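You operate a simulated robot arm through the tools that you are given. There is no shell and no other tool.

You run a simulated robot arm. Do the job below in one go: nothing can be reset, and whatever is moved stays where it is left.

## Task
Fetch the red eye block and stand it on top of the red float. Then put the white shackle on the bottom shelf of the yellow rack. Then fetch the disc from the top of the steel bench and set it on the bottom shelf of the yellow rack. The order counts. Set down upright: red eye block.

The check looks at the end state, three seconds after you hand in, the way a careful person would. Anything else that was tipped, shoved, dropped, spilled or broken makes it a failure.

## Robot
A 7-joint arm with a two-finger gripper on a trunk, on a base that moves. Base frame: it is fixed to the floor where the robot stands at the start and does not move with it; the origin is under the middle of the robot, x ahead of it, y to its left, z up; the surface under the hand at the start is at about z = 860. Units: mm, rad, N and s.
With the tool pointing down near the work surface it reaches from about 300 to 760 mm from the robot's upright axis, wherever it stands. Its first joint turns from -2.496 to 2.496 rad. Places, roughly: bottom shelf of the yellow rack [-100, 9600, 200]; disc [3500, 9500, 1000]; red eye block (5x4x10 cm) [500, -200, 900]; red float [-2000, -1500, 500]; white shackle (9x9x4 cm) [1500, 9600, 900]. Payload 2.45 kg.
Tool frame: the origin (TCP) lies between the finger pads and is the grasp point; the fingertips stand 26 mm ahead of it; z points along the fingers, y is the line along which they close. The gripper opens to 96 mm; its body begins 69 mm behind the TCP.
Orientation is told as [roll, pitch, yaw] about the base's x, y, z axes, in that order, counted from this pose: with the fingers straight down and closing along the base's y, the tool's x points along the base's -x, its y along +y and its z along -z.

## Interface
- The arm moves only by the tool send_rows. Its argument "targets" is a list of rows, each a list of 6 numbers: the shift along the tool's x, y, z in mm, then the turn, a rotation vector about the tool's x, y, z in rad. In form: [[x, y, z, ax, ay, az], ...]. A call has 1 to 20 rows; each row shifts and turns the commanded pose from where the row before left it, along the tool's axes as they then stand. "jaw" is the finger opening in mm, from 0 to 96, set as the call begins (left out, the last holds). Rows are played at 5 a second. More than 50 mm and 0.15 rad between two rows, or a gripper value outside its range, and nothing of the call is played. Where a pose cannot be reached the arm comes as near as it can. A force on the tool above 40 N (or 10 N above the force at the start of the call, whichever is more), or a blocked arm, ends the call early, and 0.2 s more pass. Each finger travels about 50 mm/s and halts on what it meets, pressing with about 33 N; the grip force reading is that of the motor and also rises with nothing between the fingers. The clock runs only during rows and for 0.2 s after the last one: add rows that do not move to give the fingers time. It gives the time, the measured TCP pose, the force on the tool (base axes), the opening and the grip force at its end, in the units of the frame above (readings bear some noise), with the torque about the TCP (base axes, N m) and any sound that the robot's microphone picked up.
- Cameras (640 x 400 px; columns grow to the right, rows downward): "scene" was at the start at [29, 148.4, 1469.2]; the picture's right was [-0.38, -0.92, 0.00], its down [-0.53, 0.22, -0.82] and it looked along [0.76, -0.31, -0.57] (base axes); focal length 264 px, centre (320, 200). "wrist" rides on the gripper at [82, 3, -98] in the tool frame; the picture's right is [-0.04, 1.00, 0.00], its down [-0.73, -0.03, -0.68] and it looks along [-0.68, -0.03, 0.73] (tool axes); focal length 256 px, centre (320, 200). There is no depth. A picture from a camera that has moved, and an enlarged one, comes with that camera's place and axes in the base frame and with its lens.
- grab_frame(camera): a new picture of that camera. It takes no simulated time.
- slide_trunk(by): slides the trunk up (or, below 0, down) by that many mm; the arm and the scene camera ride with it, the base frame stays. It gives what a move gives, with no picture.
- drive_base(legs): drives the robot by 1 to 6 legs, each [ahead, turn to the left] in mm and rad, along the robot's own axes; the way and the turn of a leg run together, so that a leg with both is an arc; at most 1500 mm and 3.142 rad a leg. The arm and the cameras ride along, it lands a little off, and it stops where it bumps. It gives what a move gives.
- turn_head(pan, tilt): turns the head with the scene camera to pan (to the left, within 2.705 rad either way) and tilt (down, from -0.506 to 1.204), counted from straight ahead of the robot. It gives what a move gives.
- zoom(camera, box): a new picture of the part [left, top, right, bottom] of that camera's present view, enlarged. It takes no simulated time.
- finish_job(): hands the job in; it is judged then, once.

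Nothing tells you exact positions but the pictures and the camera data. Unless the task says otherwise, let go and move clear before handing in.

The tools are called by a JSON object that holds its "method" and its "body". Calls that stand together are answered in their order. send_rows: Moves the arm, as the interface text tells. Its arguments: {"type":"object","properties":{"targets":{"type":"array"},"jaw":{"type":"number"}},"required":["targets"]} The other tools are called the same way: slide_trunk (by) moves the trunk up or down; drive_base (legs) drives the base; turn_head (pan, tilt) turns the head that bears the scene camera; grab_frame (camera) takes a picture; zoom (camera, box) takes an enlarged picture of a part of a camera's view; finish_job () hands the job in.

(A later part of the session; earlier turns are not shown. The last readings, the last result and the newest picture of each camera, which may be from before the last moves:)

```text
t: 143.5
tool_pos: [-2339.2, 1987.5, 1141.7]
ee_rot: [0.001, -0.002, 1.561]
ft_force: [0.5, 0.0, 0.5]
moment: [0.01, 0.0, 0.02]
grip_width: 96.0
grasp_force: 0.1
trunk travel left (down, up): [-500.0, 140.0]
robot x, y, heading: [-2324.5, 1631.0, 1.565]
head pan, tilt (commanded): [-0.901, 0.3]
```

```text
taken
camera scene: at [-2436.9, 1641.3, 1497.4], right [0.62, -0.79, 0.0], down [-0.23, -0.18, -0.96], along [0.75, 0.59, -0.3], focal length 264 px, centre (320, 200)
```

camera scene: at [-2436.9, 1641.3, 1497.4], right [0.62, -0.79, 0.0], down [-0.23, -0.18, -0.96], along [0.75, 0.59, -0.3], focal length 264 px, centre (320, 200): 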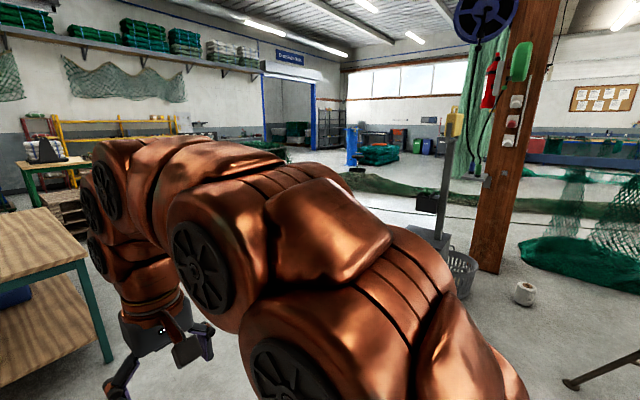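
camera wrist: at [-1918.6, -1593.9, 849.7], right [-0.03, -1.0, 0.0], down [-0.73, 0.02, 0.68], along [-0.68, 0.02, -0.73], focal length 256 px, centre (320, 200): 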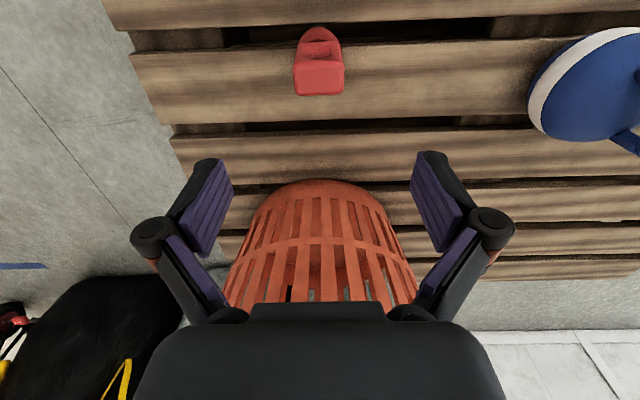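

Through the gap safely. Next I'll move toward the corridor east of the green table (x ≈ -1665), then look again.

{"method": "drive_base", "body": {"legs": [[0, -0.473], [1429, 0], [0, 0.477]]}}

{"method": "turn_head", "body": {"pan": 0.0, "tilt": 0.3}}

{"method": "grab_frame", "body": {"camera": "scene"}}

{"method": "turn_head", "body": {"pan": -1.1, "tilt": 0.4}}

{"method": "grab_frame", "body": {"camera": "scene"}}

```text
t: 153.4
tool_pos: [-1673.0, 3256.2, 1143.9]
ee_rot: [0.0, 0.0, 1.561]
ft_force: [-0.5, -0.4, -1.1]
moment: [-0.04, 0.01, -0.02]
grip_width: 96.1
grasp_force: 0.0
trunk travel left (down, up): [-500.0, 140.0]
robot x, y, heading: [-1661.5, 2902.7, 1.562]
head pan, tilt (commanded): [-0.901, 0.3]
```

```text
t: 154.6
tool_pos: [-1672.8, 3255.8, 1143.6]
ee_rot: [0.0, -0.002, 1.561]
ft_force: [-0.6, -0.1, -0.3]
moment: [0.04, -0.03, 0.0]
grip_width: 96.1
grasp_force: 0.0
trunk travel left (down, up): [-500.0, 140.0]
robot x, y, heading: [-1662.2, 2898.7, 1.559]
head pan, tilt (commanded): [0.0, 0.3]
```

```text
taken
camera scene: at [-1843.3, 2946.2, 1497.4], right [1.0, -0.01, 0.0], down [0.0, -0.3, -0.96], along [0.01, 0.96, -0.3], focal length 264 px, centre (320, 200)
```

scene: 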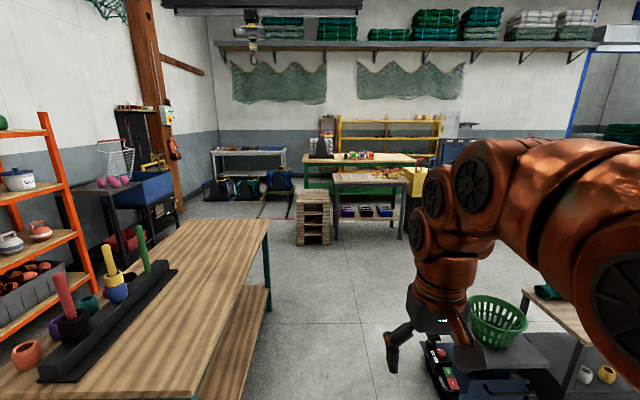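

```text
t: 155.9
tool_pos: [-1672.4, 3256.8, 1143.6]
ee_rot: [0.0, -0.001, 1.561]
ft_force: [0.5, 0.2, -1.1]
moment: [-0.02, 0.02, 0.01]
grip_width: 96.0
grasp_force: 0.2
trunk travel left (down, up): [-500.0, 140.0]
robot x, y, heading: [-1656.1, 2900.5, 1.563]
head pan, tilt (commanded): [-1.1, 0.4]
```

```text
taken
camera scene: at [-1761.4, 2894.1, 1488.2], right [0.45, -0.9, 0.0], down [-0.35, -0.17, -0.92], along [0.82, 0.41, -0.39], focal length 264 px, centre (320, 200)
```

scene: 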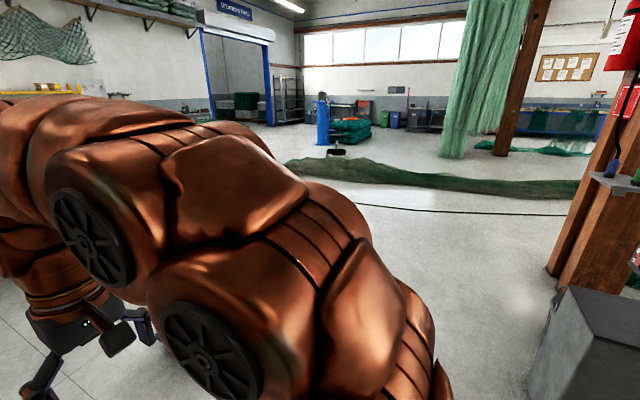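

The corridor between the green table (x ≈ -2140) and the black trolley (x ≈ -1250) is wide enough. Driving up it at about x = -1690.

{"method": "drive_base", "body": {"legs": [[0, 0.03], [1000, 0]]}}

{"method": "turn_head", "body": {"pan": -0.35, "tilt": 0.5}}

{"method": "grab_frame", "body": {"camera": "scene"}}

```text
t: 161.5
tool_pos: [-1700.6, 4276.1, 1143.0]
ee_rot: [0.0, -0.002, 1.587]
ft_force: [-0.8, 0.8, 0.4]
moment: [0.02, -0.01, -0.02]
grip_width: 96.2
grasp_force: 0.1
trunk travel left (down, up): [-500.0, 140.0]
robot x, y, heading: [-1676.6, 3920.9, 1.587]
head pan, tilt (commanded): [-1.1, 0.4]
```

```text
t: 162.6
tool_pos: [-1700.0, 4275.3, 1142.6]
ee_rot: [0.001, -0.001, 1.586]
ft_force: [-0.2, 0.5, -1.3]
moment: [0.01, 0.01, 0.01]
grip_width: 96.1
grasp_force: 0.1
trunk travel left (down, up): [-500.0, 140.0]
robot x, y, heading: [-1680.2, 3922.6, 1.587]
head pan, tilt (commanded): [-0.351, 0.499]
```

```text
taken
camera scene: at [-1831.4, 3953.5, 1479.1], right [0.94, -0.33, 0.0], down [-0.16, -0.45, -0.88], along [0.29, 0.83, -0.48], focal length 264 px, centre (320, 200)
```

scene: 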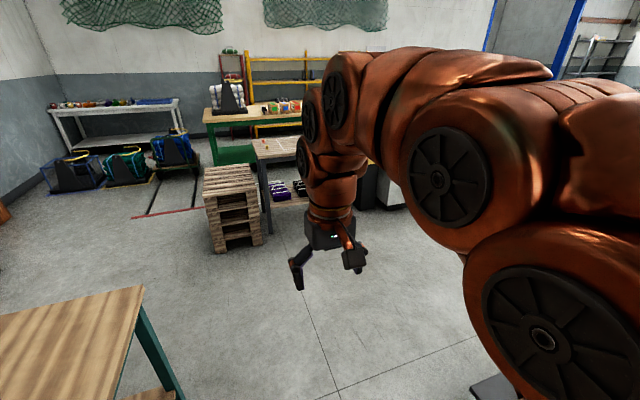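

{"method": "drive_base", "body": {"legs": [[1300, 0]]}}

{"method": "turn_head", "body": {"pan": 0.3, "tilt": 0.3}}

{"method": "grab_frame", "body": {"camera": "scene"}}

{"method": "turn_head", "body": {"pan": -0.25, "tilt": 0.3}}

{"method": "grab_frame", "body": {"camera": "scene"}}

{"method": "turn_head", "body": {"pan": -1.3, "tilt": 0.3}}

{"method": "grab_frame", "body": {"camera": "scene"}}

```text
t: 169.2
tool_pos: [-1708.5, 5588.9, 1143.2]
ee_rot: [0.001, -0.001, 1.573]
ft_force: [0.5, 0.0, 0.3]
moment: [-0.01, -0.01, 0.02]
grip_width: 96.1
grasp_force: 0.0
trunk travel left (down, up): [-500.0, 140.0]
robot x, y, heading: [-1689.6, 5234.6, 1.573]
head pan, tilt (commanded): [-0.351, 0.499]
```

```text
t: 170.2
tool_pos: [-1710.2, 5588.8, 1142.7]
ee_rot: [0.001, -0.003, 1.573]
ft_force: [-0.7, 0.7, 0.4]
moment: [0.0, -0.03, -0.01]
grip_width: 95.7
grasp_force: 0.0
trunk travel left (down, up): [-500.0, 140.0]
robot x, y, heading: [-1692.1, 5231.1, 1.576]
head pan, tilt (commanded): [0.3, 0.3]
```

```text
taken
camera scene: at [-1902.8, 5272.1, 1497.4], right [0.95, 0.3, 0.0], down [0.09, -0.28, -0.96], along [-0.28, 0.91, -0.3], focal length 264 px, centre (320, 200)
```

scene: 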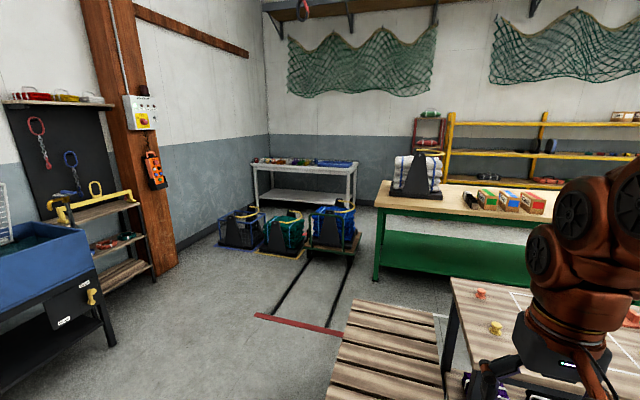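

```text
t: 171.2
tool_pos: [-1707.7, 5588.3, 1142.8]
ee_rot: [0.003, -0.001, 1.571]
ft_force: [0.0, -0.4, -1.2]
moment: [-0.01, -0.01, -0.01]
grip_width: 96.0
grasp_force: 0.1
trunk travel left (down, up): [-500.0, 140.0]
robot x, y, heading: [-1692.7, 5237.6, 1.574]
head pan, tilt (commanded): [-0.25, 0.3]
```

```text
taken
camera scene: at [-1852.3, 5273.5, 1497.4], right [0.97, -0.24, 0.0], down [-0.07, -0.29, -0.96], along [0.23, 0.93, -0.3], focal length 264 px, centre (320, 200)
```

scene: 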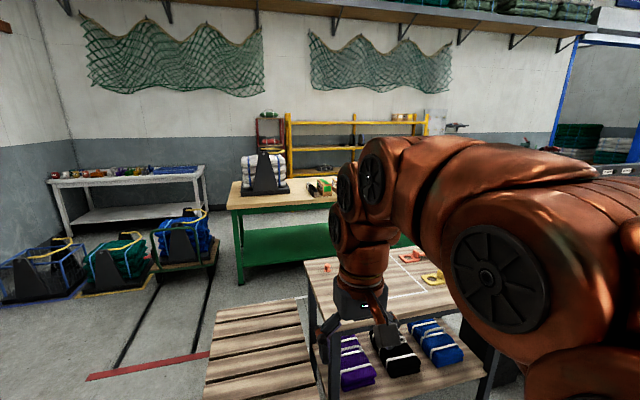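

```text
t: 172.5
tool_pos: [-1709.1, 5588.1, 1142.2]
ee_rot: [0.0, -0.001, 1.573]
ft_force: [0.3, -0.4, -0.2]
moment: [0.02, 0.01, 0.03]
grip_width: 95.8
grasp_force: 0.1
trunk travel left (down, up): [-500.0, 140.0]
robot x, y, heading: [-1691.3, 5233.6, 1.574]
head pan, tilt (commanded): [-1.3, 0.3]
```

```text
taken
camera scene: at [-1785.1, 5208.2, 1497.4], right [0.27, -0.96, 0.0], down [-0.28, -0.08, -0.96], along [0.92, 0.26, -0.3], focal length 264 px, centre (320, 200)
```

scene: 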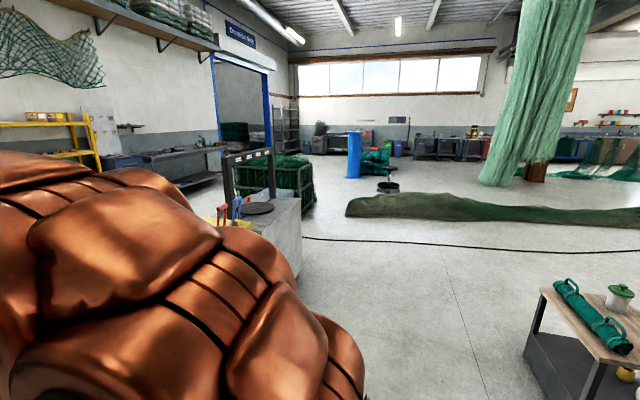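

I'm at (-1691, 5234) with a pallet stack and grey table ahead. The rack is along the north wall behind a green workbench, so I'll go east along y ≈ 5150 and look for the way north.

{"method": "drive_base", "body": {"legs": [[0, -1.62], [1300, 0]]}}

{"method": "turn_head", "body": {"pan": 0.9, "tilt": 0.35}}

{"method": "grab_frame", "body": {"camera": "scene"}}

{"method": "turn_head", "body": {"pan": 0.1, "tilt": 0.35}}

{"method": "grab_frame", "body": {"camera": "scene"}}

{"method": "turn_head", "body": {"pan": 1.7, "tilt": 0.35}}

{"method": "grab_frame", "body": {"camera": "scene"}}

```text
t: 182.8
tool_pos: [-69.4, 5187.6, 1143.3]
ee_rot: [0.0, -0.002, -0.041]
ft_force: [0.0, -0.6, 0.6]
moment: [0.0, 0.0, -0.01]
grip_width: 96.1
grasp_force: 0.0
trunk travel left (down, up): [-500.0, 140.0]
robot x, y, heading: [-425.7, 5189.0, -0.042]
head pan, tilt (commanded): [-1.3, 0.3]
```

```text
t: 184.9
tool_pos: [-69.1, 5187.8, 1142.1]
ee_rot: [0.002, 0.0, -0.04]
ft_force: [0.0, -0.4, 0.3]
moment: [0.03, 0.03, 0.0]
grip_width: 96.2
grasp_force: 0.0
trunk travel left (down, up): [-500.0, 140.0]
robot x, y, heading: [-426.3, 5186.9, -0.042]
head pan, tilt (commanded): [0.901, 0.351]
```

```text
taken
camera scene: at [-409.3, 5439.0, 1492.7], right [0.76, -0.65, 0.0], down [-0.22, -0.26, -0.94], along [0.61, 0.71, -0.34], focal length 264 px, centre (320, 200)
```

scene: 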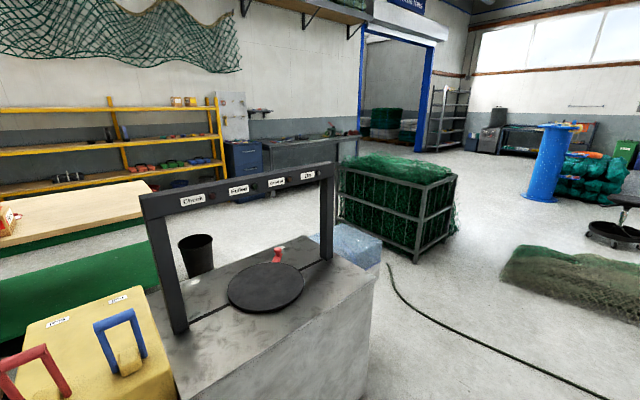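

```text
t: 186.0
tool_pos: [-67.9, 5187.3, 1143.6]
ee_rot: [0.0, -0.003, -0.039]
ft_force: [-0.1, -0.2, -0.1]
moment: [0.0, 0.0, -0.03]
grip_width: 96.1
grasp_force: 0.0
trunk travel left (down, up): [-500.0, 140.0]
robot x, y, heading: [-432.4, 5182.2, -0.041]
head pan, tilt (commanded): [0.099, 0.351]
```

```text
taken
camera scene: at [-377.0, 5374.0, 1492.7], right [0.06, -1.0, 0.0], down [-0.34, -0.02, -0.94], along [0.94, 0.06, -0.34], focal length 264 px, centre (320, 200)
```

scene: 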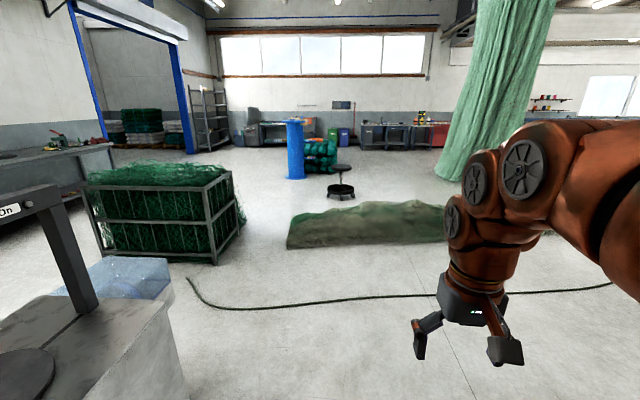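

```text
t: 187.7
tool_pos: [-68.6, 5187.7, 1142.4]
ee_rot: [0.001, -0.003, -0.04]
ft_force: [0.2, 0.6, -1.0]
moment: [0.0, 0.0, 0.01]
grip_width: 96.1
grasp_force: 0.0
trunk travel left (down, up): [-500.0, 140.0]
robot x, y, heading: [-422.0, 5183.6, -0.038]
head pan, tilt (commanded): [1.7, 0.351]
```

```text
taken
camera scene: at [-478.3, 5461.1, 1492.7], right [1.0, 0.09, 0.0], down [0.03, -0.34, -0.94], along [-0.08, 0.94, -0.34], focal length 264 px, centre (320, 200)
```

scene: 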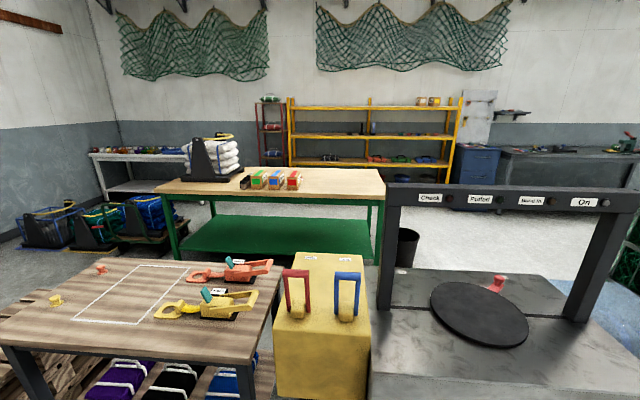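

I now see the layout: the concrete block, a glass box and a net cage close off the east side (with a cable on the floor), but there's a ~900 mm wide lane between the grey table and the green workbench that I can enter from the west side. I'll go back west and around the pallet stack.

{"method": "drive_base", "body": {"legs": [[0, 2.997], [1297, 0], [0, 0.11], [1003, 0]]}}

{"method": "turn_head", "body": {"pan": -0.5, "tilt": 0.4}}

{"method": "grab_frame", "body": {"camera": "scene"}}

```text
t: 206.4
tool_pos: [-3034.1, 5597.1, 1142.2]
ee_rot: [-0.001, -0.001, 3.025]
ft_force: [0.2, -0.1, -0.4]
moment: [0.02, -0.01, -0.02]
grip_width: 95.8
grasp_force: 0.0
trunk travel left (down, up): [-500.0, 140.0]
robot x, y, heading: [-2674.4, 5570.4, 3.024]
head pan, tilt (commanded): [1.7, 0.351]
```

```text
t: 208.5
tool_pos: [-3034.2, 5595.8, 1141.8]
ee_rot: [0.0, -0.002, 3.024]
ft_force: [0.5, -0.7, 0.0]
moment: [0.04, 0.01, 0.04]
grip_width: 96.2
grasp_force: 0.0
trunk travel left (down, up): [-500.0, 140.0]
robot x, y, heading: [-2680.3, 5572.6, 3.027]
head pan, tilt (commanded): [-0.499, 0.4]
```

```text
taken
camera scene: at [-2729.7, 5438.8, 1488.2], right [0.58, 0.82, 0.0], down [0.32, -0.22, -0.92], along [-0.75, 0.53, -0.39], focal length 264 px, centre (320, 200)
```

scene: 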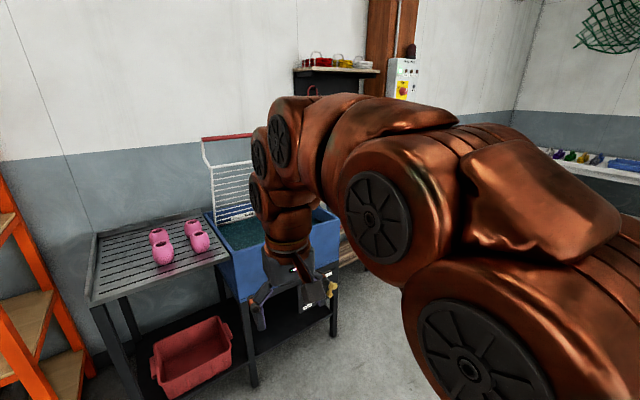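

{"method": "drive_base", "body": {"legs": [[0, -1.456]]}}

{"method": "turn_head", "body": {"pan": 0.0, "tilt": 0.5}}

{"method": "grab_frame", "body": {"camera": "scene"}}

```text
t: 212.4
tool_pos: [-2701.9, 5926.7, 1144.1]
ee_rot: [0.0, -0.001, 1.582]
ft_force: [-0.5, -0.3, 0.1]
moment: [0.0, 0.0, 0.01]
grip_width: 95.6
grasp_force: 0.2
trunk travel left (down, up): [-500.0, 140.0]
robot x, y, heading: [-2679.1, 5568.2, 1.583]
head pan, tilt (commanded): [-0.499, 0.4]
```

```text
t: 213.4
tool_pos: [-2702.6, 5927.2, 1142.5]
ee_rot: [0.001, -0.003, 1.582]
ft_force: [-1.0, 0.2, 0.3]
moment: [-0.01, -0.01, 0.0]
grip_width: 95.9
grasp_force: 0.1
trunk travel left (down, up): [-500.0, 140.0]
robot x, y, heading: [-2681.8, 5573.2, 1.582]
head pan, tilt (commanded): [0.0, 0.499]
```

```text
taken
camera scene: at [-2864.9, 5610.4, 1479.1], right [1.0, 0.01, 0.0], down [0.01, -0.48, -0.88], along [-0.01, 0.88, -0.48], focal length 264 px, centre (320, 200)
```

scene: 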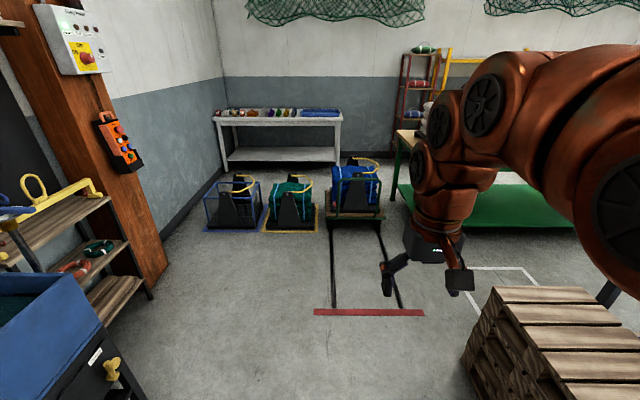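

{"method": "zoom", "body": {"camera": "scene", "box": [290, 150, 450, 330]}}

{"method": "zoom", "body": {"camera": "scene", "box": [440, 230, 640, 400]}}

```text
2.22 times, centred on (370, 240) of scene
camera zoom: at [-2864.9, 5610.4, 1479.1], right [1.0, 0.01, 0.0], down [0.01, -0.48, -0.88], along [-0.01, 0.88, -0.48], focal length 587 px, centre (209, 111)
```

zoom: 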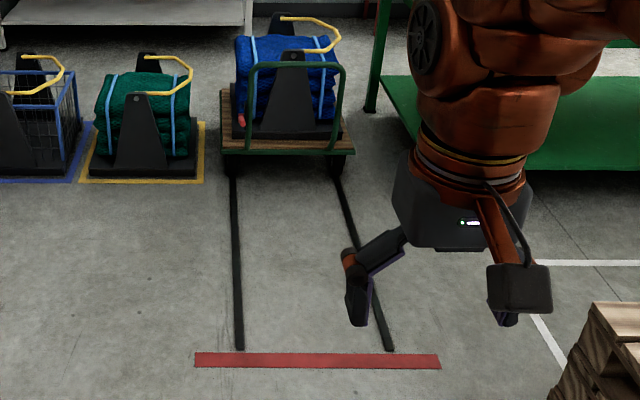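

```text
2.35 times, centred on (540, 315) of scene
camera zoom: at [-2864.9, 5610.4, 1479.1], right [1.0, 0.01, 0.0], down [0.01, -0.48, -0.88], along [-0.01, 0.88, -0.48], focal length 622 px, centre (-198, -71)
```

zoom: 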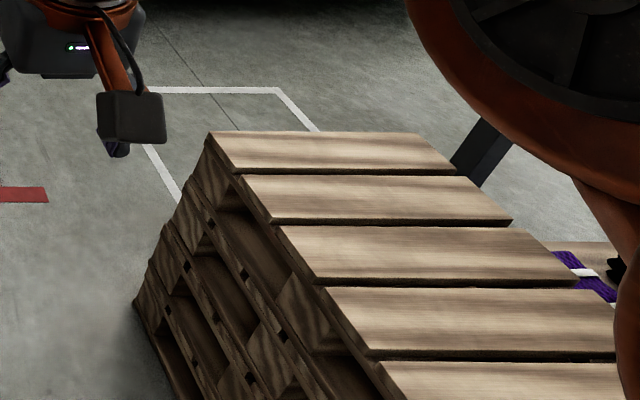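

The dark tracks and red line are flat floor markings by the cart; the lane between pallets/table (y ≈ 6550) and green bench (y ≈ 7450) is centred at y ≈ 7000. I'll drive up to (-2520, 7000) and turn east.

{"method": "drive_base", "body": {"legs": [[0, -0.125], [1430, 0]]}}

{"method": "drive_base", "body": {"legs": [[0, -1.457]]}}

{"method": "turn_head", "body": {"pan": 0.0, "tilt": 0.5}}

{"method": "grab_frame", "body": {"camera": "scene"}}

```text
t: 221.0
tool_pos: [-2471.4, 7340.5, 1143.2]
ee_rot: [0.0, -0.001, 1.434]
ft_force: [0.1, -0.3, -0.4]
moment: [0.0, -0.01, -0.01]
grip_width: 96.2
grasp_force: 0.0
trunk travel left (down, up): [-500.0, 140.0]
robot x, y, heading: [-2503.5, 6984.6, 1.438]
head pan, tilt (commanded): [0.0, 0.499]
```

```text
t: 225.0
tool_pos: [-2147.4, 6990.7, 1142.9]
ee_rot: [-0.001, -0.003, -0.038]
ft_force: [-0.8, 0.3, 0.7]
moment: [0.02, -0.01, -0.01]
grip_width: 96.0
grasp_force: 0.2
trunk travel left (down, up): [-500.0, 140.0]
robot x, y, heading: [-2502.6, 6989.0, -0.036]
head pan, tilt (commanded): [0.0, 0.499]
```

```text
t: 225.6
tool_pos: [-2146.4, 6990.3, 1145.1]
ee_rot: [0.0, -0.002, -0.04]
ft_force: [-0.3, -0.1, -0.5]
moment: [0.02, 0.03, -0.03]
grip_width: 96.2
grasp_force: 0.0
trunk travel left (down, up): [-500.0, 140.0]
robot x, y, heading: [-2502.8, 6984.9, -0.035]
head pan, tilt (commanded): [0.0, 0.499]
```

```text
taken
camera scene: at [-2457.3, 7167.5, 1479.0], right [-0.04, -1.0, 0.0], down [-0.48, 0.02, -0.88], along [0.88, -0.03, -0.48], focal length 264 px, centre (320, 200)
```

scene: 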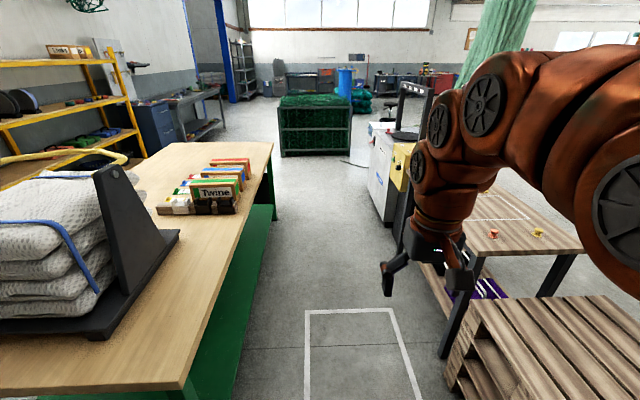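

The lane is clear. Driving east along y ≈ 7000.

{"method": "drive_base", "body": {"legs": [[0, 0.045], [1300, 0]]}}

{"method": "grab_frame", "body": {"camera": "scene"}}

```text
t: 232.6
tool_pos: [-850.8, 7022.6, 1142.7]
ee_rot: [0.001, -0.002, 0.012]
ft_force: [0.7, 0.2, 0.9]
moment: [-0.03, 0.03, 0.01]
grip_width: 96.0
grasp_force: 0.0
trunk travel left (down, up): [-500.0, 140.0]
robot x, y, heading: [-1206.5, 6998.5, 0.012]
head pan, tilt (commanded): [0.0, 0.499]
```

```text
taken
camera scene: at [-1169.4, 7183.6, 1479.0], right [0.01, -1.0, 0.0], down [-0.48, -0.01, -0.88], along [0.88, 0.01, -0.48], focal length 264 px, centre (320, 200)
```

scene: 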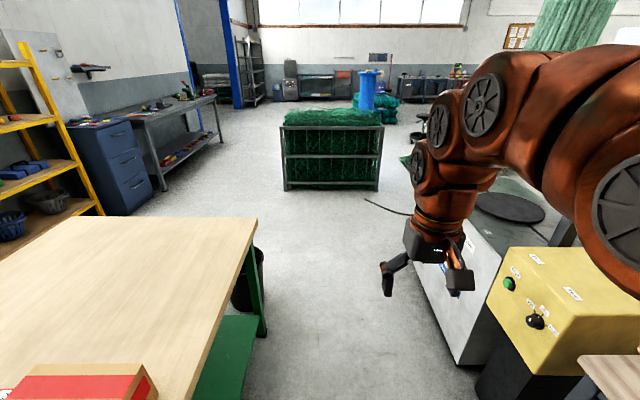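

{"method": "drive_base", "body": {"legs": [[1250, 0]]}}

{"method": "turn_head", "body": {"pan": 0.3, "tilt": 0.5}}

{"method": "grab_frame", "body": {"camera": "scene"}}

{"method": "turn_head", "body": {"pan": 1.2, "tilt": 0.4}}

{"method": "grab_frame", "body": {"camera": "scene"}}

{"method": "turn_head", "body": {"pan": 2.0, "tilt": 0.4}}

{"method": "grab_frame", "body": {"camera": "scene"}}

```text
t: 238.8
tool_pos: [396.8, 7042.9, 1142.8]
ee_rot: [0.0, -0.004, 0.016]
ft_force: [-0.5, 0.3, 0.6]
moment: [0.01, 0.0, 0.02]
grip_width: 95.9
grasp_force: 0.0
trunk travel left (down, up): [-500.0, 140.0]
robot x, y, heading: [43.8, 7016.9, 0.02]
head pan, tilt (commanded): [0.0, 0.499]
```

```text
t: 239.7
tool_pos: [395.5, 7042.8, 1142.6]
ee_rot: [0.0, -0.003, 0.016]
ft_force: [0.0, 0.3, 0.5]
moment: [0.0, 0.02, 0.02]
grip_width: 96.1
grasp_force: 0.1
trunk travel left (down, up): [-500.0, 140.0]
robot x, y, heading: [44.0, 7019.2, 0.017]
head pan, tilt (commanded): [0.3, 0.499]
```

```text
taken
camera scene: at [72.7, 7229.0, 1479.0], right [0.31, -0.95, 0.0], down [-0.46, -0.15, -0.88], along [0.83, 0.27, -0.48], focal length 264 px, centre (320, 200)
```

scene: 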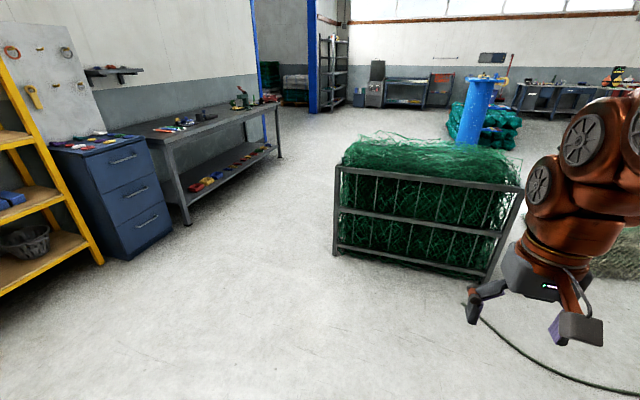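

```text
t: 240.8
tool_pos: [396.5, 7042.3, 1142.4]
ee_rot: [0.0, -0.003, 0.016]
ft_force: [-0.2, 0.1, 1.0]
moment: [-0.03, 0.02, -0.02]
grip_width: 96.1
grasp_force: 0.1
trunk travel left (down, up): [-500.0, 140.0]
robot x, y, heading: [42.0, 7017.9, 0.018]
head pan, tilt (commanded): [1.201, 0.4]
```

```text
taken
camera scene: at [18.3, 7287.6, 1488.2], right [0.94, -0.35, 0.0], down [-0.14, -0.37, -0.92], along [0.32, 0.86, -0.39], focal length 264 px, centre (320, 200)
```

scene: 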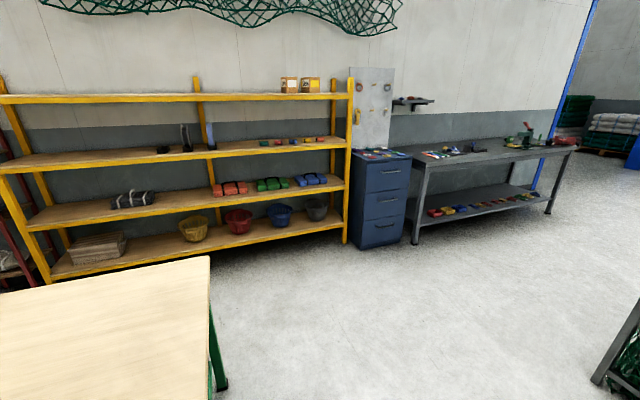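

```text
t: 242.0
tool_pos: [396.1, 7042.1, 1142.2]
ee_rot: [0.001, -0.002, 0.016]
ft_force: [-0.4, 0.0, 0.6]
moment: [-0.03, -0.02, -0.02]
grip_width: 95.8
grasp_force: 0.1
trunk travel left (down, up): [-500.0, 140.0]
robot x, y, heading: [44.8, 7020.9, 0.017]
head pan, tilt (commanded): [2.0, 0.4]
```

```text
taken
camera scene: at [-53.7, 7284.3, 1488.2], right [0.9, 0.43, 0.0], down [0.17, -0.35, -0.92], along [-0.4, 0.83, -0.39], focal length 264 px, centre (320, 200)
```

scene: 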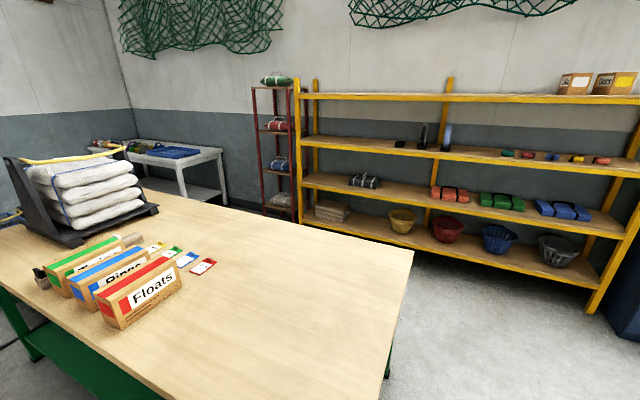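

I can see the yellow rack (front runs from about (-1463, 9757) to (1090, 9420), angled −0.13 rad), the blue drawer cabinet (shackle likely on top), and the steel bench to the right. I'll drive out past the bin to about (1000, 8100) for a closer look at the cabinet.

{"method": "drive_base", "body": {"legs": [[0, 0.234], [935, 0], [0, 1.19], [800, 0]]}}

{"method": "turn_head", "body": {"pan": 0.0, "tilt": 0.45}}

{"method": "grab_frame", "body": {"camera": "scene"}}

{"method": "turn_head", "body": {"pan": 0.7, "tilt": 0.45}}

{"method": "grab_frame", "body": {"camera": "scene"}}

```text
t: 254.4
tool_pos: [1067.5, 8387.0, 1143.1]
ee_rot: [0.0, -0.003, 1.447]
ft_force: [0.7, -0.7, 0.6]
moment: [-0.02, 0.01, -0.02]
grip_width: 96.1
grasp_force: 0.2
trunk travel left (down, up): [-500.0, 140.0]
robot x, y, heading: [1043.8, 8034.2, 1.45]
head pan, tilt (commanded): [2.0, 0.4]
```

```text
t: 256.4
tool_pos: [1066.0, 8387.5, 1142.6]
ee_rot: [-0.002, -0.002, 1.448]
ft_force: [0.5, 0.4, 0.3]
moment: [-0.02, 0.01, -0.03]
grip_width: 96.2
grasp_force: 0.1
trunk travel left (down, up): [-500.0, 140.0]
robot x, y, heading: [1040.4, 8033.9, 1.446]
head pan, tilt (commanded): [0.0, 0.45]
```

```text
taken
camera scene: at [861.6, 8096.3, 1483.5], right [0.99, -0.12, 0.0], down [-0.05, -0.43, -0.9], along [0.11, 0.89, -0.44], focal length 264 px, centre (320, 200)
```

scene: 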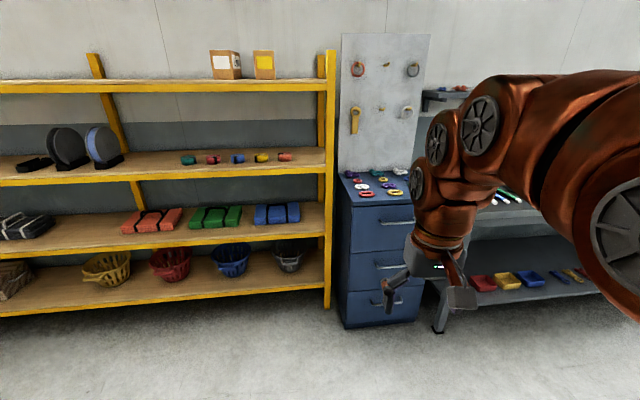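

```text
t: 257.4
tool_pos: [1065.9, 8386.9, 1144.8]
ee_rot: [0.0, 0.0, 1.448]
ft_force: [-0.8, 0.3, 1.0]
moment: [-0.02, 0.0, -0.01]
grip_width: 96.0
grasp_force: 0.0
trunk travel left (down, up): [-500.0, 140.0]
robot x, y, heading: [1038.9, 8033.0, 1.446]
head pan, tilt (commanded): [0.7, 0.45]
```

```text
taken
camera scene: at [800.3, 8082.2, 1483.5], right [0.84, 0.54, 0.0], down [0.24, -0.36, -0.9], along [-0.49, 0.76, -0.44], focal length 264 px, centre (320, 200)
```

scene: 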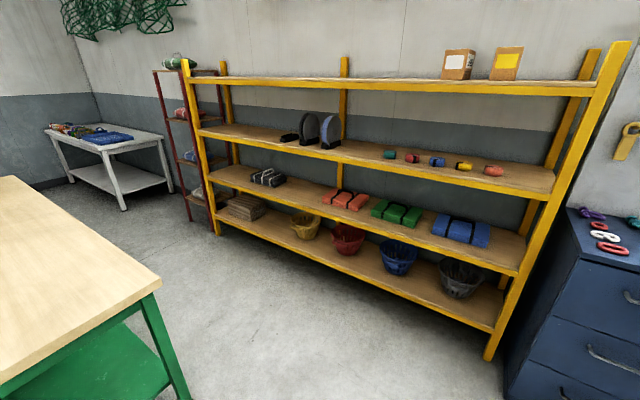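

The cabinet top holds a set of coloured shackles. Zooming in on it, and on the rack's bottom shelf.

{"method": "zoom", "body": {"camera": "scene", "box": [550, 190, 640, 270]}}

{"method": "zoom", "body": {"camera": "scene", "box": [280, 180, 520, 340]}}

{"method": "turn_head", "body": {"pan": 0.1, "tilt": 0.5}}

{"method": "zoom", "body": {"camera": "scene", "box": [330, 120, 450, 210]}}

```text
5.00 times, centred on (595, 230) of scene
camera zoom: at [800.3, 8082.2, 1483.5], right [0.84, 0.54, 0.0], down [0.24, -0.36, -0.9], along [-0.49, 0.76, -0.44], focal length 1321 px, centre (-1055, 50)
```

zoom: 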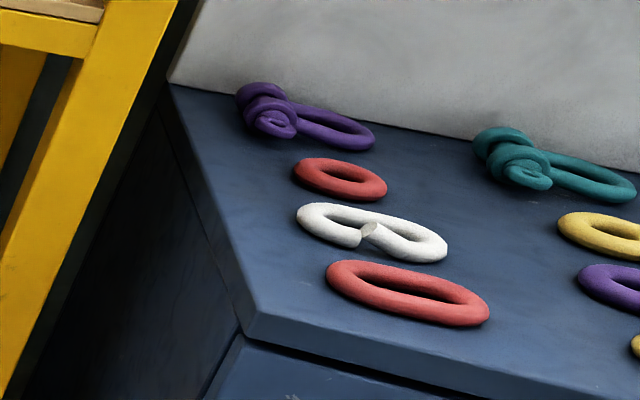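

```text
2.50 times, centred on (400, 260) of scene
camera zoom: at [800.3, 8082.2, 1483.5], right [0.84, 0.54, 0.0], down [0.24, -0.36, -0.9], along [-0.49, 0.76, -0.44], focal length 660 px, centre (120, 50)
```

zoom: 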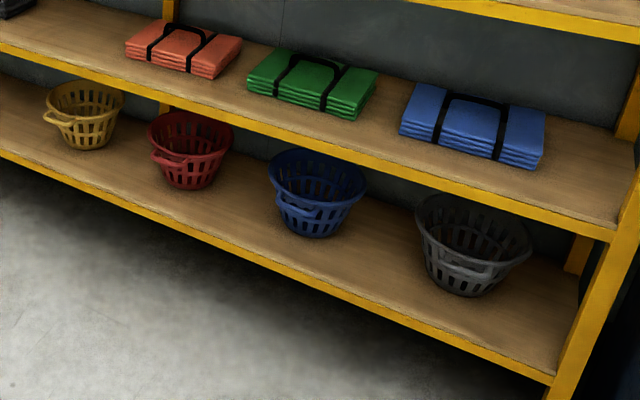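

```text
t: 258.4
tool_pos: [1065.8, 8386.4, 1143.5]
ee_rot: [-0.001, -0.002, 1.447]
ft_force: [-0.2, -0.6, 0.2]
moment: [0.0, -0.02, 0.01]
grip_width: 96.1
grasp_force: 0.1
trunk travel left (down, up): [-500.0, 140.0]
robot x, y, heading: [1039.1, 8033.9, 1.45]
head pan, tilt (commanded): [0.099, 0.499]
```

```text
4.44 times, centred on (390, 165) of scene
camera zoom: at [852.5, 8096.1, 1479.0], right [1.0, -0.02, 0.0], down [-0.01, -0.48, -0.88], along [0.02, 0.88, -0.48], focal length 1174 px, centre (9, 356)
```

zoom: 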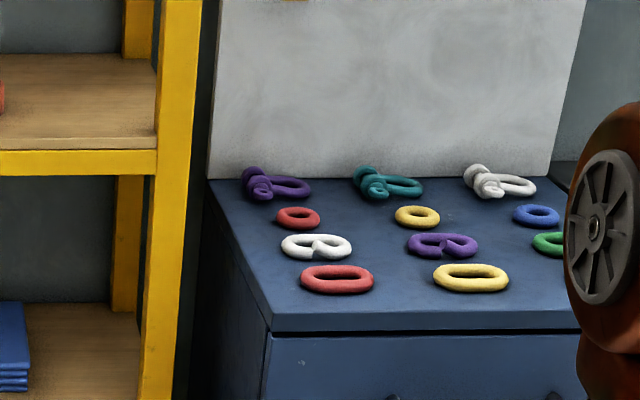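

The white shackle is the back-right one of three on the cabinet (purple, teal, white), near (1590, 9650), top surface z ≈ 880. I'll drive closer to face the cabinet squarely and inspect it.

{"method": "drive_base", "body": {"legs": [[0, -0.586], [760, 0], [0, 0.709]]}}

{"method": "turn_head", "body": {"pan": -0.15, "tilt": 0.6}}

{"method": "grab_frame", "body": {"camera": "scene"}}

{"method": "grab_frame", "body": {"camera": "wrist"}}

```text
t: 266.1
tool_pos: [1520.8, 8961.1, 1143.8]
ee_rot: [0.0, -0.002, 1.571]
ft_force: [-0.5, -0.3, 0.3]
moment: [0.03, 0.03, -0.03]
grip_width: 96.2
grasp_force: 0.1
trunk travel left (down, up): [-500.0, 140.0]
robot x, y, heading: [1538.5, 8607.3, 1.571]
head pan, tilt (commanded): [0.099, 0.499]
```

```text
t: 266.9
tool_pos: [1519.7, 8961.5, 1142.6]
ee_rot: [-0.003, -0.002, 1.568]
ft_force: [-0.4, 0.4, -0.8]
moment: [0.01, -0.04, 0.0]
grip_width: 96.1
grasp_force: 0.1
trunk travel left (down, up): [-500.0, 140.0]
robot x, y, heading: [1537.7, 8604.9, 1.571]
head pan, tilt (commanded): [-0.15, 0.6]
```

```text
taken
camera scene: at [1365.9, 8643.6, 1470.0], right [0.99, -0.15, 0.0], down [-0.08, -0.56, -0.83], along [0.12, 0.82, -0.56], focal length 264 px, centre (320, 200)
```

scene: 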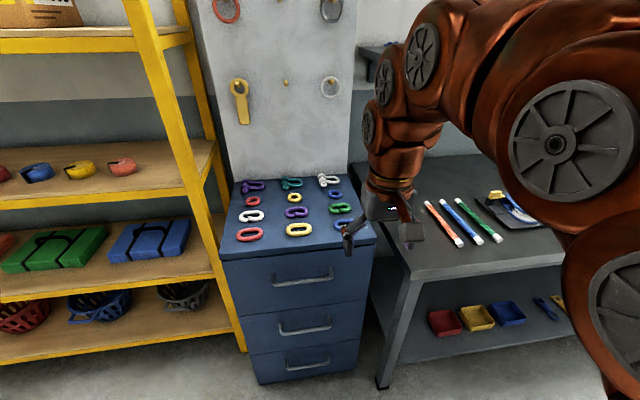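

```text
taken
camera wrist: at [1516.7, 8879.2, 1240.9], right [-1.0, 0.04, 0.0], down [0.03, 0.73, 0.68], along [0.03, 0.68, -0.73], focal length 256 px, centre (320, 200)
```

wrist: 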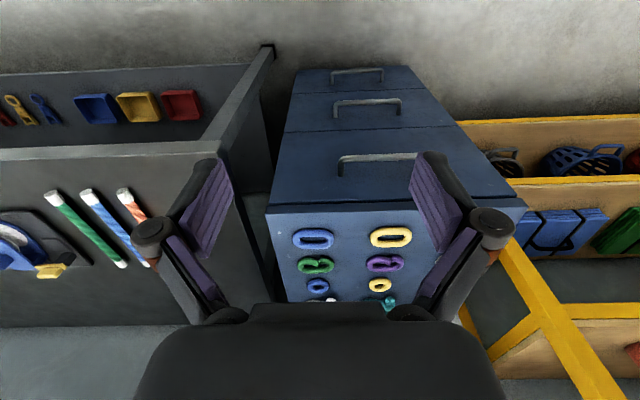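

{"method": "zoom", "body": {"camera": "scene", "box": [225, 165, 385, 265]}}

{"method": "zoom", "body": {"camera": "scene", "box": [300, 165, 364, 205]}}

```text
4.00 times, centred on (305, 215) of scene
camera zoom: at [1365.9, 8643.6, 1470.0], right [0.99, -0.15, 0.0], down [-0.08, -0.56, -0.83], along [0.12, 0.82, -0.56], focal length 1057 px, centre (380, 140)
```

zoom: 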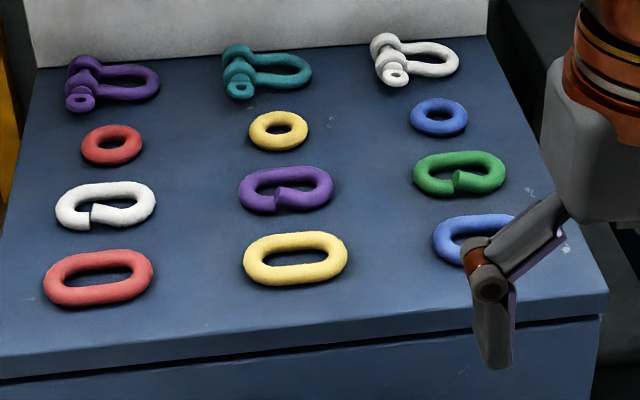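

```text
10.00 times, centred on (332, 185) of scene
camera zoom: at [1365.9, 8643.6, 1470.0], right [0.99, -0.15, 0.0], down [-0.08, -0.56, -0.83], along [0.12, 0.82, -0.56], focal length 2642 px, centre (200, 350)
```

zoom: 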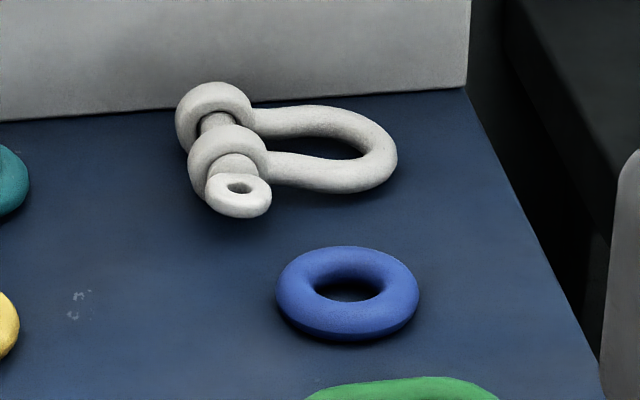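

The white shackle lies flat, pin along y, bow toward +x; I'd best grip it across its two legs (closing along y). Before moving closer I want to know the robot's front footprint, so I'll extend the hand and turn it to look back at the base with the wrist camera.

{"method": "send_rows", "body": {"targets": [[-20, 0, 0, 0, 0, -0.12], [-20, 0, 0, 0, 0, -0.12], [0, 0, 0, 0, 0, -0.12], [0, 0, 0, 0, 0, -0.12], [0, 0, 0, 0, 0, -0.12], [0, 0, 0, 0, 0, -0.12], [0, 0, 0, 0, 0, -0.12], [0, 0, 0, 0, 0, -0.12], [0, 0, 0, 0, 0, -0.12], [0, 0, 0, 0, 0, -0.12], [0, 0, 0, 0, 0, -0.12], [0, 0, 0, 0, 0, -0.12], [0, 0, 0, 0, 0, -0.131], [0, 0, 0, 0, 0, 0]], "jaw": 96}}

{"method": "grab_frame", "body": {"camera": "wrist"}}

{"method": "grab_frame", "body": {"camera": "scene"}}

```text
t: 269.9
tool_pos: [1519.3, 9000.5, 1142.8]
ee_rot: [-0.001, 0.002, -3.14]
ft_force: [-1.4, 0.9, 0.2]
moment: [0.0, -0.01, 0.0]
grip_width: 95.9
grasp_force: 0.1
trunk travel left (down, up): [-500.0, 140.0]
robot x, y, heading: [1537.3, 8607.1, 1.571]
head pan, tilt (commanded): [-0.15, 0.6]
```

```text
taken
camera wrist: at [1599.6, 8997.8, 1241.6], right [-0.04, -1.0, 0.0], down [-0.73, 0.03, 0.68], along [-0.68, 0.03, -0.73], focal length 256 px, centre (320, 200)
```

wrist: 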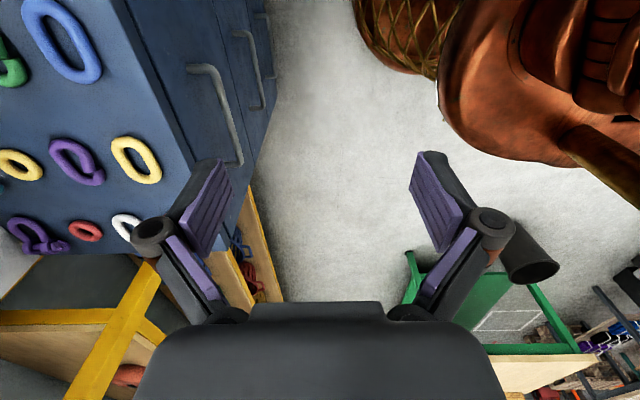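

```text
taken
camera scene: at [1366.0, 8643.6, 1470.0], right [0.99, -0.15, 0.0], down [-0.08, -0.56, -0.83], along [0.12, 0.82, -0.56], focal length 264 px, centre (320, 200)
```

scene: 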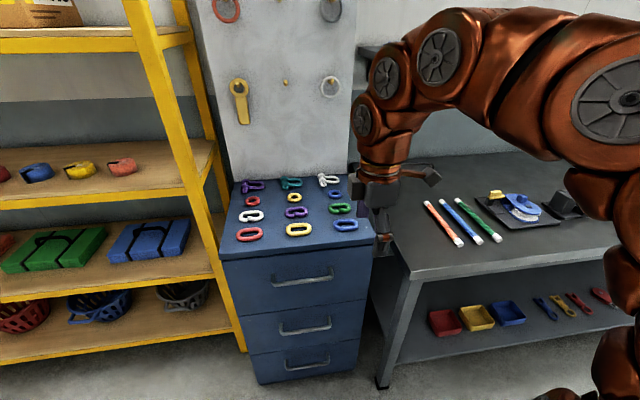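

Very useful: the base front reaches only ~270–290 mm ahead of the axis, so I can stand at y ≈ 8870 in front of the cabinet (front face y = 9242, handles ~9205), offset left of the protruding steel bench (front y ≈ 9090, x ≥ 1690).

{"method": "drive_base", "body": {"legs": [[0, 0.51], [295, 0], [0, -0.51]]}}

{"method": "turn_head", "body": {"pan": -0.15, "tilt": 0.7}}

{"method": "grab_frame", "body": {"camera": "scene"}}

{"method": "grab_frame", "body": {"camera": "wrist"}}

```text
t: 274.8
tool_pos: [1383.8, 9260.1, 1143.4]
ee_rot: [-0.001, 0.001, 3.125]
ft_force: [0.0, -0.2, 0.2]
moment: [0.0, -0.03, 0.0]
grip_width: 96.1
grasp_force: 0.0
trunk travel left (down, up): [-500.0, 140.0]
robot x, y, heading: [1397.7, 8863.4, 1.555]
head pan, tilt (commanded): [-0.15, 0.6]
```

```text
t: 275.4
tool_pos: [1382.5, 9261.9, 1143.4]
ee_rot: [-0.002, -0.001, 3.123]
ft_force: [-0.5, 0.2, -0.1]
moment: [0.01, 0.0, -0.01]
grip_width: 95.8
grasp_force: 0.0
trunk travel left (down, up): [-500.0, 140.0]
robot x, y, heading: [1393.5, 8864.1, 1.548]
head pan, tilt (commanded): [-0.15, 0.7]
```

```text
taken
camera scene: at [1224.0, 8902.6, 1461.4], right [0.99, -0.17, 0.0], down [-0.11, -0.63, -0.77], along [0.13, 0.75, -0.64], focal length 264 px, centre (320, 200)
```

scene: 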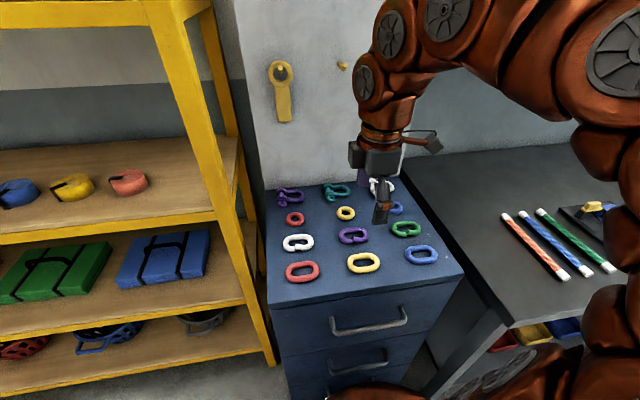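

```text
taken
camera wrist: at [1464.2, 9255.9, 1241.5], right [-0.06, -1.0, 0.0], down [-0.73, 0.04, 0.68], along [-0.68, 0.04, -0.73], focal length 256 px, centre (320, 200)
```

wrist: 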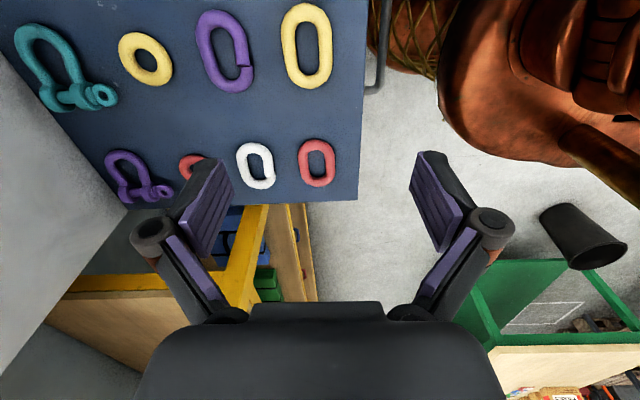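

I'll move the hand above the right part of the cabinet so its camera looks at the white shackle from above.

{"method": "send_rows", "body": {"targets": [[20, -25, 0, 0, 0, 0], [28, -34, 0, 0, 0, 0], [30, -36, 0, 0, 0, 0], [30, -36, 0, 0, 0, 0], [30, -36, 0, 0, 0, 0], [30, -36, 0, 0, 0, 0], [26, -34, 0, 0, 0, 0], [18, -25, 0, 0, 0, 0], [0, 0, 0, 0, 0, 0], [0, 0, 0, 0, 0, 0]], "jaw": 96}}

{"method": "grab_frame", "body": {"camera": "wrist"}}

{"method": "grab_frame", "body": {"camera": "scene"}}

```text
t: 277.6
tool_pos: [1574.6, 9478.0, 1110.5]
ee_rot: [-0.003, 0.0, 3.123]
ft_force: [-0.2, -0.3, 0.3]
moment: [0.03, 0.02, -0.01]
grip_width: 95.9
grasp_force: 0.1
out of reach, approached as far as the arm can: row 6, 7, 8
trunk travel left (down, up): [-500.0, 140.0]
robot x, y, heading: [1390.4, 8862.7, 1.555]
head pan, tilt (commanded): [-0.15, 0.7]
```

```text
taken
camera wrist: at [1655.4, 9473.2, 1209.1], right [-0.06, -1.0, 0.0], down [-0.73, 0.04, 0.68], along [-0.68, 0.04, -0.73], focal length 256 px, centre (320, 200)
```

wrist: 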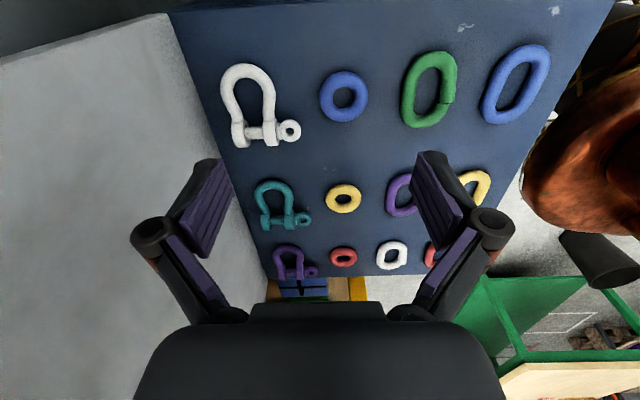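

```text
taken
camera scene: at [1224.1, 8902.6, 1461.3], right [0.99, -0.17, 0.0], down [-0.11, -0.64, -0.76], along [0.13, 0.75, -0.64], focal length 264 px, centre (320, 200)
```

scene: 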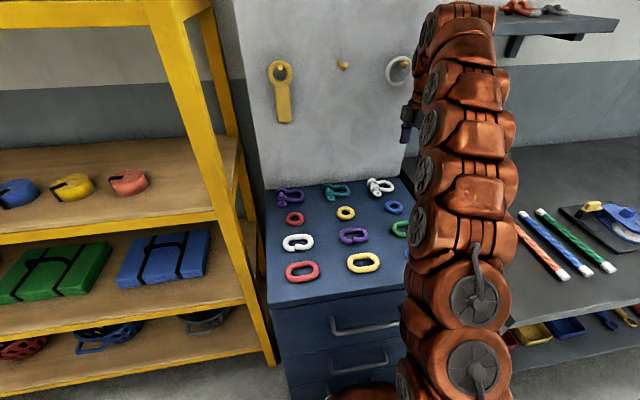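

{"method": "zoom", "body": {"camera": "wrist", "box": [200, 50, 328, 160]}}

{"method": "zoom", "body": {"camera": "scene", "box": [350, 165, 414, 205]}}

```text
3.64 times, centred on (264, 105) of wrist
camera zoom: at [1655.4, 9473.2, 1209.1], right [-0.06, -1.0, 0.0], down [-0.73, 0.04, 0.68], along [-0.68, 0.04, -0.73], focal length 931 px, centre (524, 546)
```

zoom: 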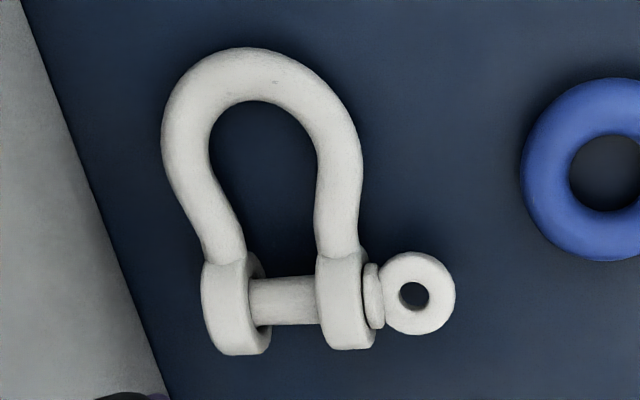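

```text
10.00 times, centred on (382, 185) of scene
camera zoom: at [1224.1, 8902.6, 1461.3], right [0.99, -0.17, 0.0], down [-0.11, -0.64, -0.76], along [0.13, 0.75, -0.64], focal length 2642 px, centre (-300, 350)
```

zoom: 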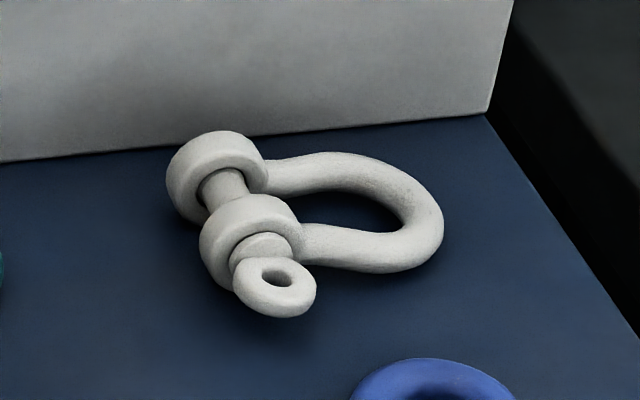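

Triangulating from both cameras: cabinet top z ≈ 916, shackle's ears near x ≈ 1512, legs ~48–55 mm wide centred at y ≈ 9555, panel behind at y ≈ 9617. I plan to grip across the legs with the hand leaning sideways ~35° (so it can later reach in under the rack's upper shelf). First I'll pull back a bit and apply that lean.

{"method": "send_rows", "body": {"targets": [[-10, 30, 10, 0, 0.06, 0], [-10, 30, 10, 0, 0.09, 0], [-10, 20, 10, 0, 0.1, 0], [-5, 0, 0, 0, 0.1, 0], [0, 0, 0, 0, 0.1, 0], [0, 0, 0, 0, 0.1, 0], [0, 0, 0, 0, 0.06, 0], [0, 0, 0, 0, 0, 0]], "jaw": 96}}

{"method": "grab_frame", "body": {"camera": "wrist"}}

{"method": "grab_frame", "body": {"camera": "scene"}}

```text
t: 279.4
tool_pos: [1540.4, 9400.3, 1077.6]
ee_rot: [-0.002, 0.613, 3.125]
ft_force: [1.4, 0.5, -0.2]
moment: [-0.01, -0.01, 0.0]
grip_width: 96.2
grasp_force: 0.1
trunk travel left (down, up): [-500.0, 140.0]
robot x, y, heading: [1395.6, 8862.6, 1.555]
head pan, tilt (commanded): [-0.15, 0.7]
```

```text
taken
camera wrist: at [1549.3, 9396.5, 1205.6], right [-0.05, -1.0, -0.02], down [-0.99, 0.05, 0.13], along [-0.13, 0.03, -0.99], focal length 256 px, centre (320, 200)
```

wrist: 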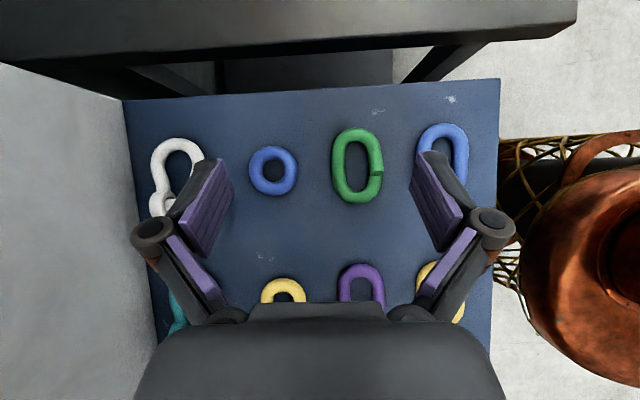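

```text
taken
camera scene: at [1224.0, 8902.6, 1461.3], right [0.99, -0.17, 0.0], down [-0.11, -0.64, -0.76], along [0.13, 0.75, -0.64], focal length 264 px, centre (320, 200)
```

scene: 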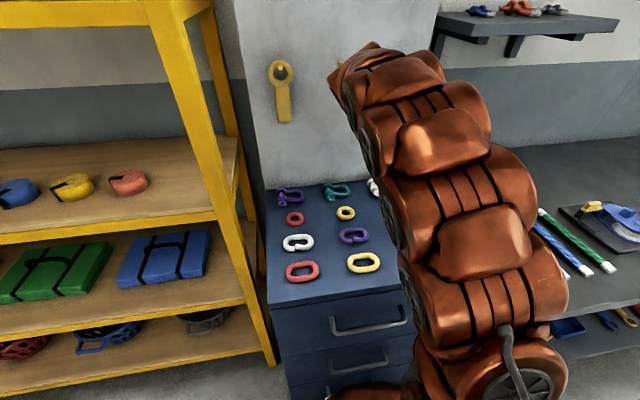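

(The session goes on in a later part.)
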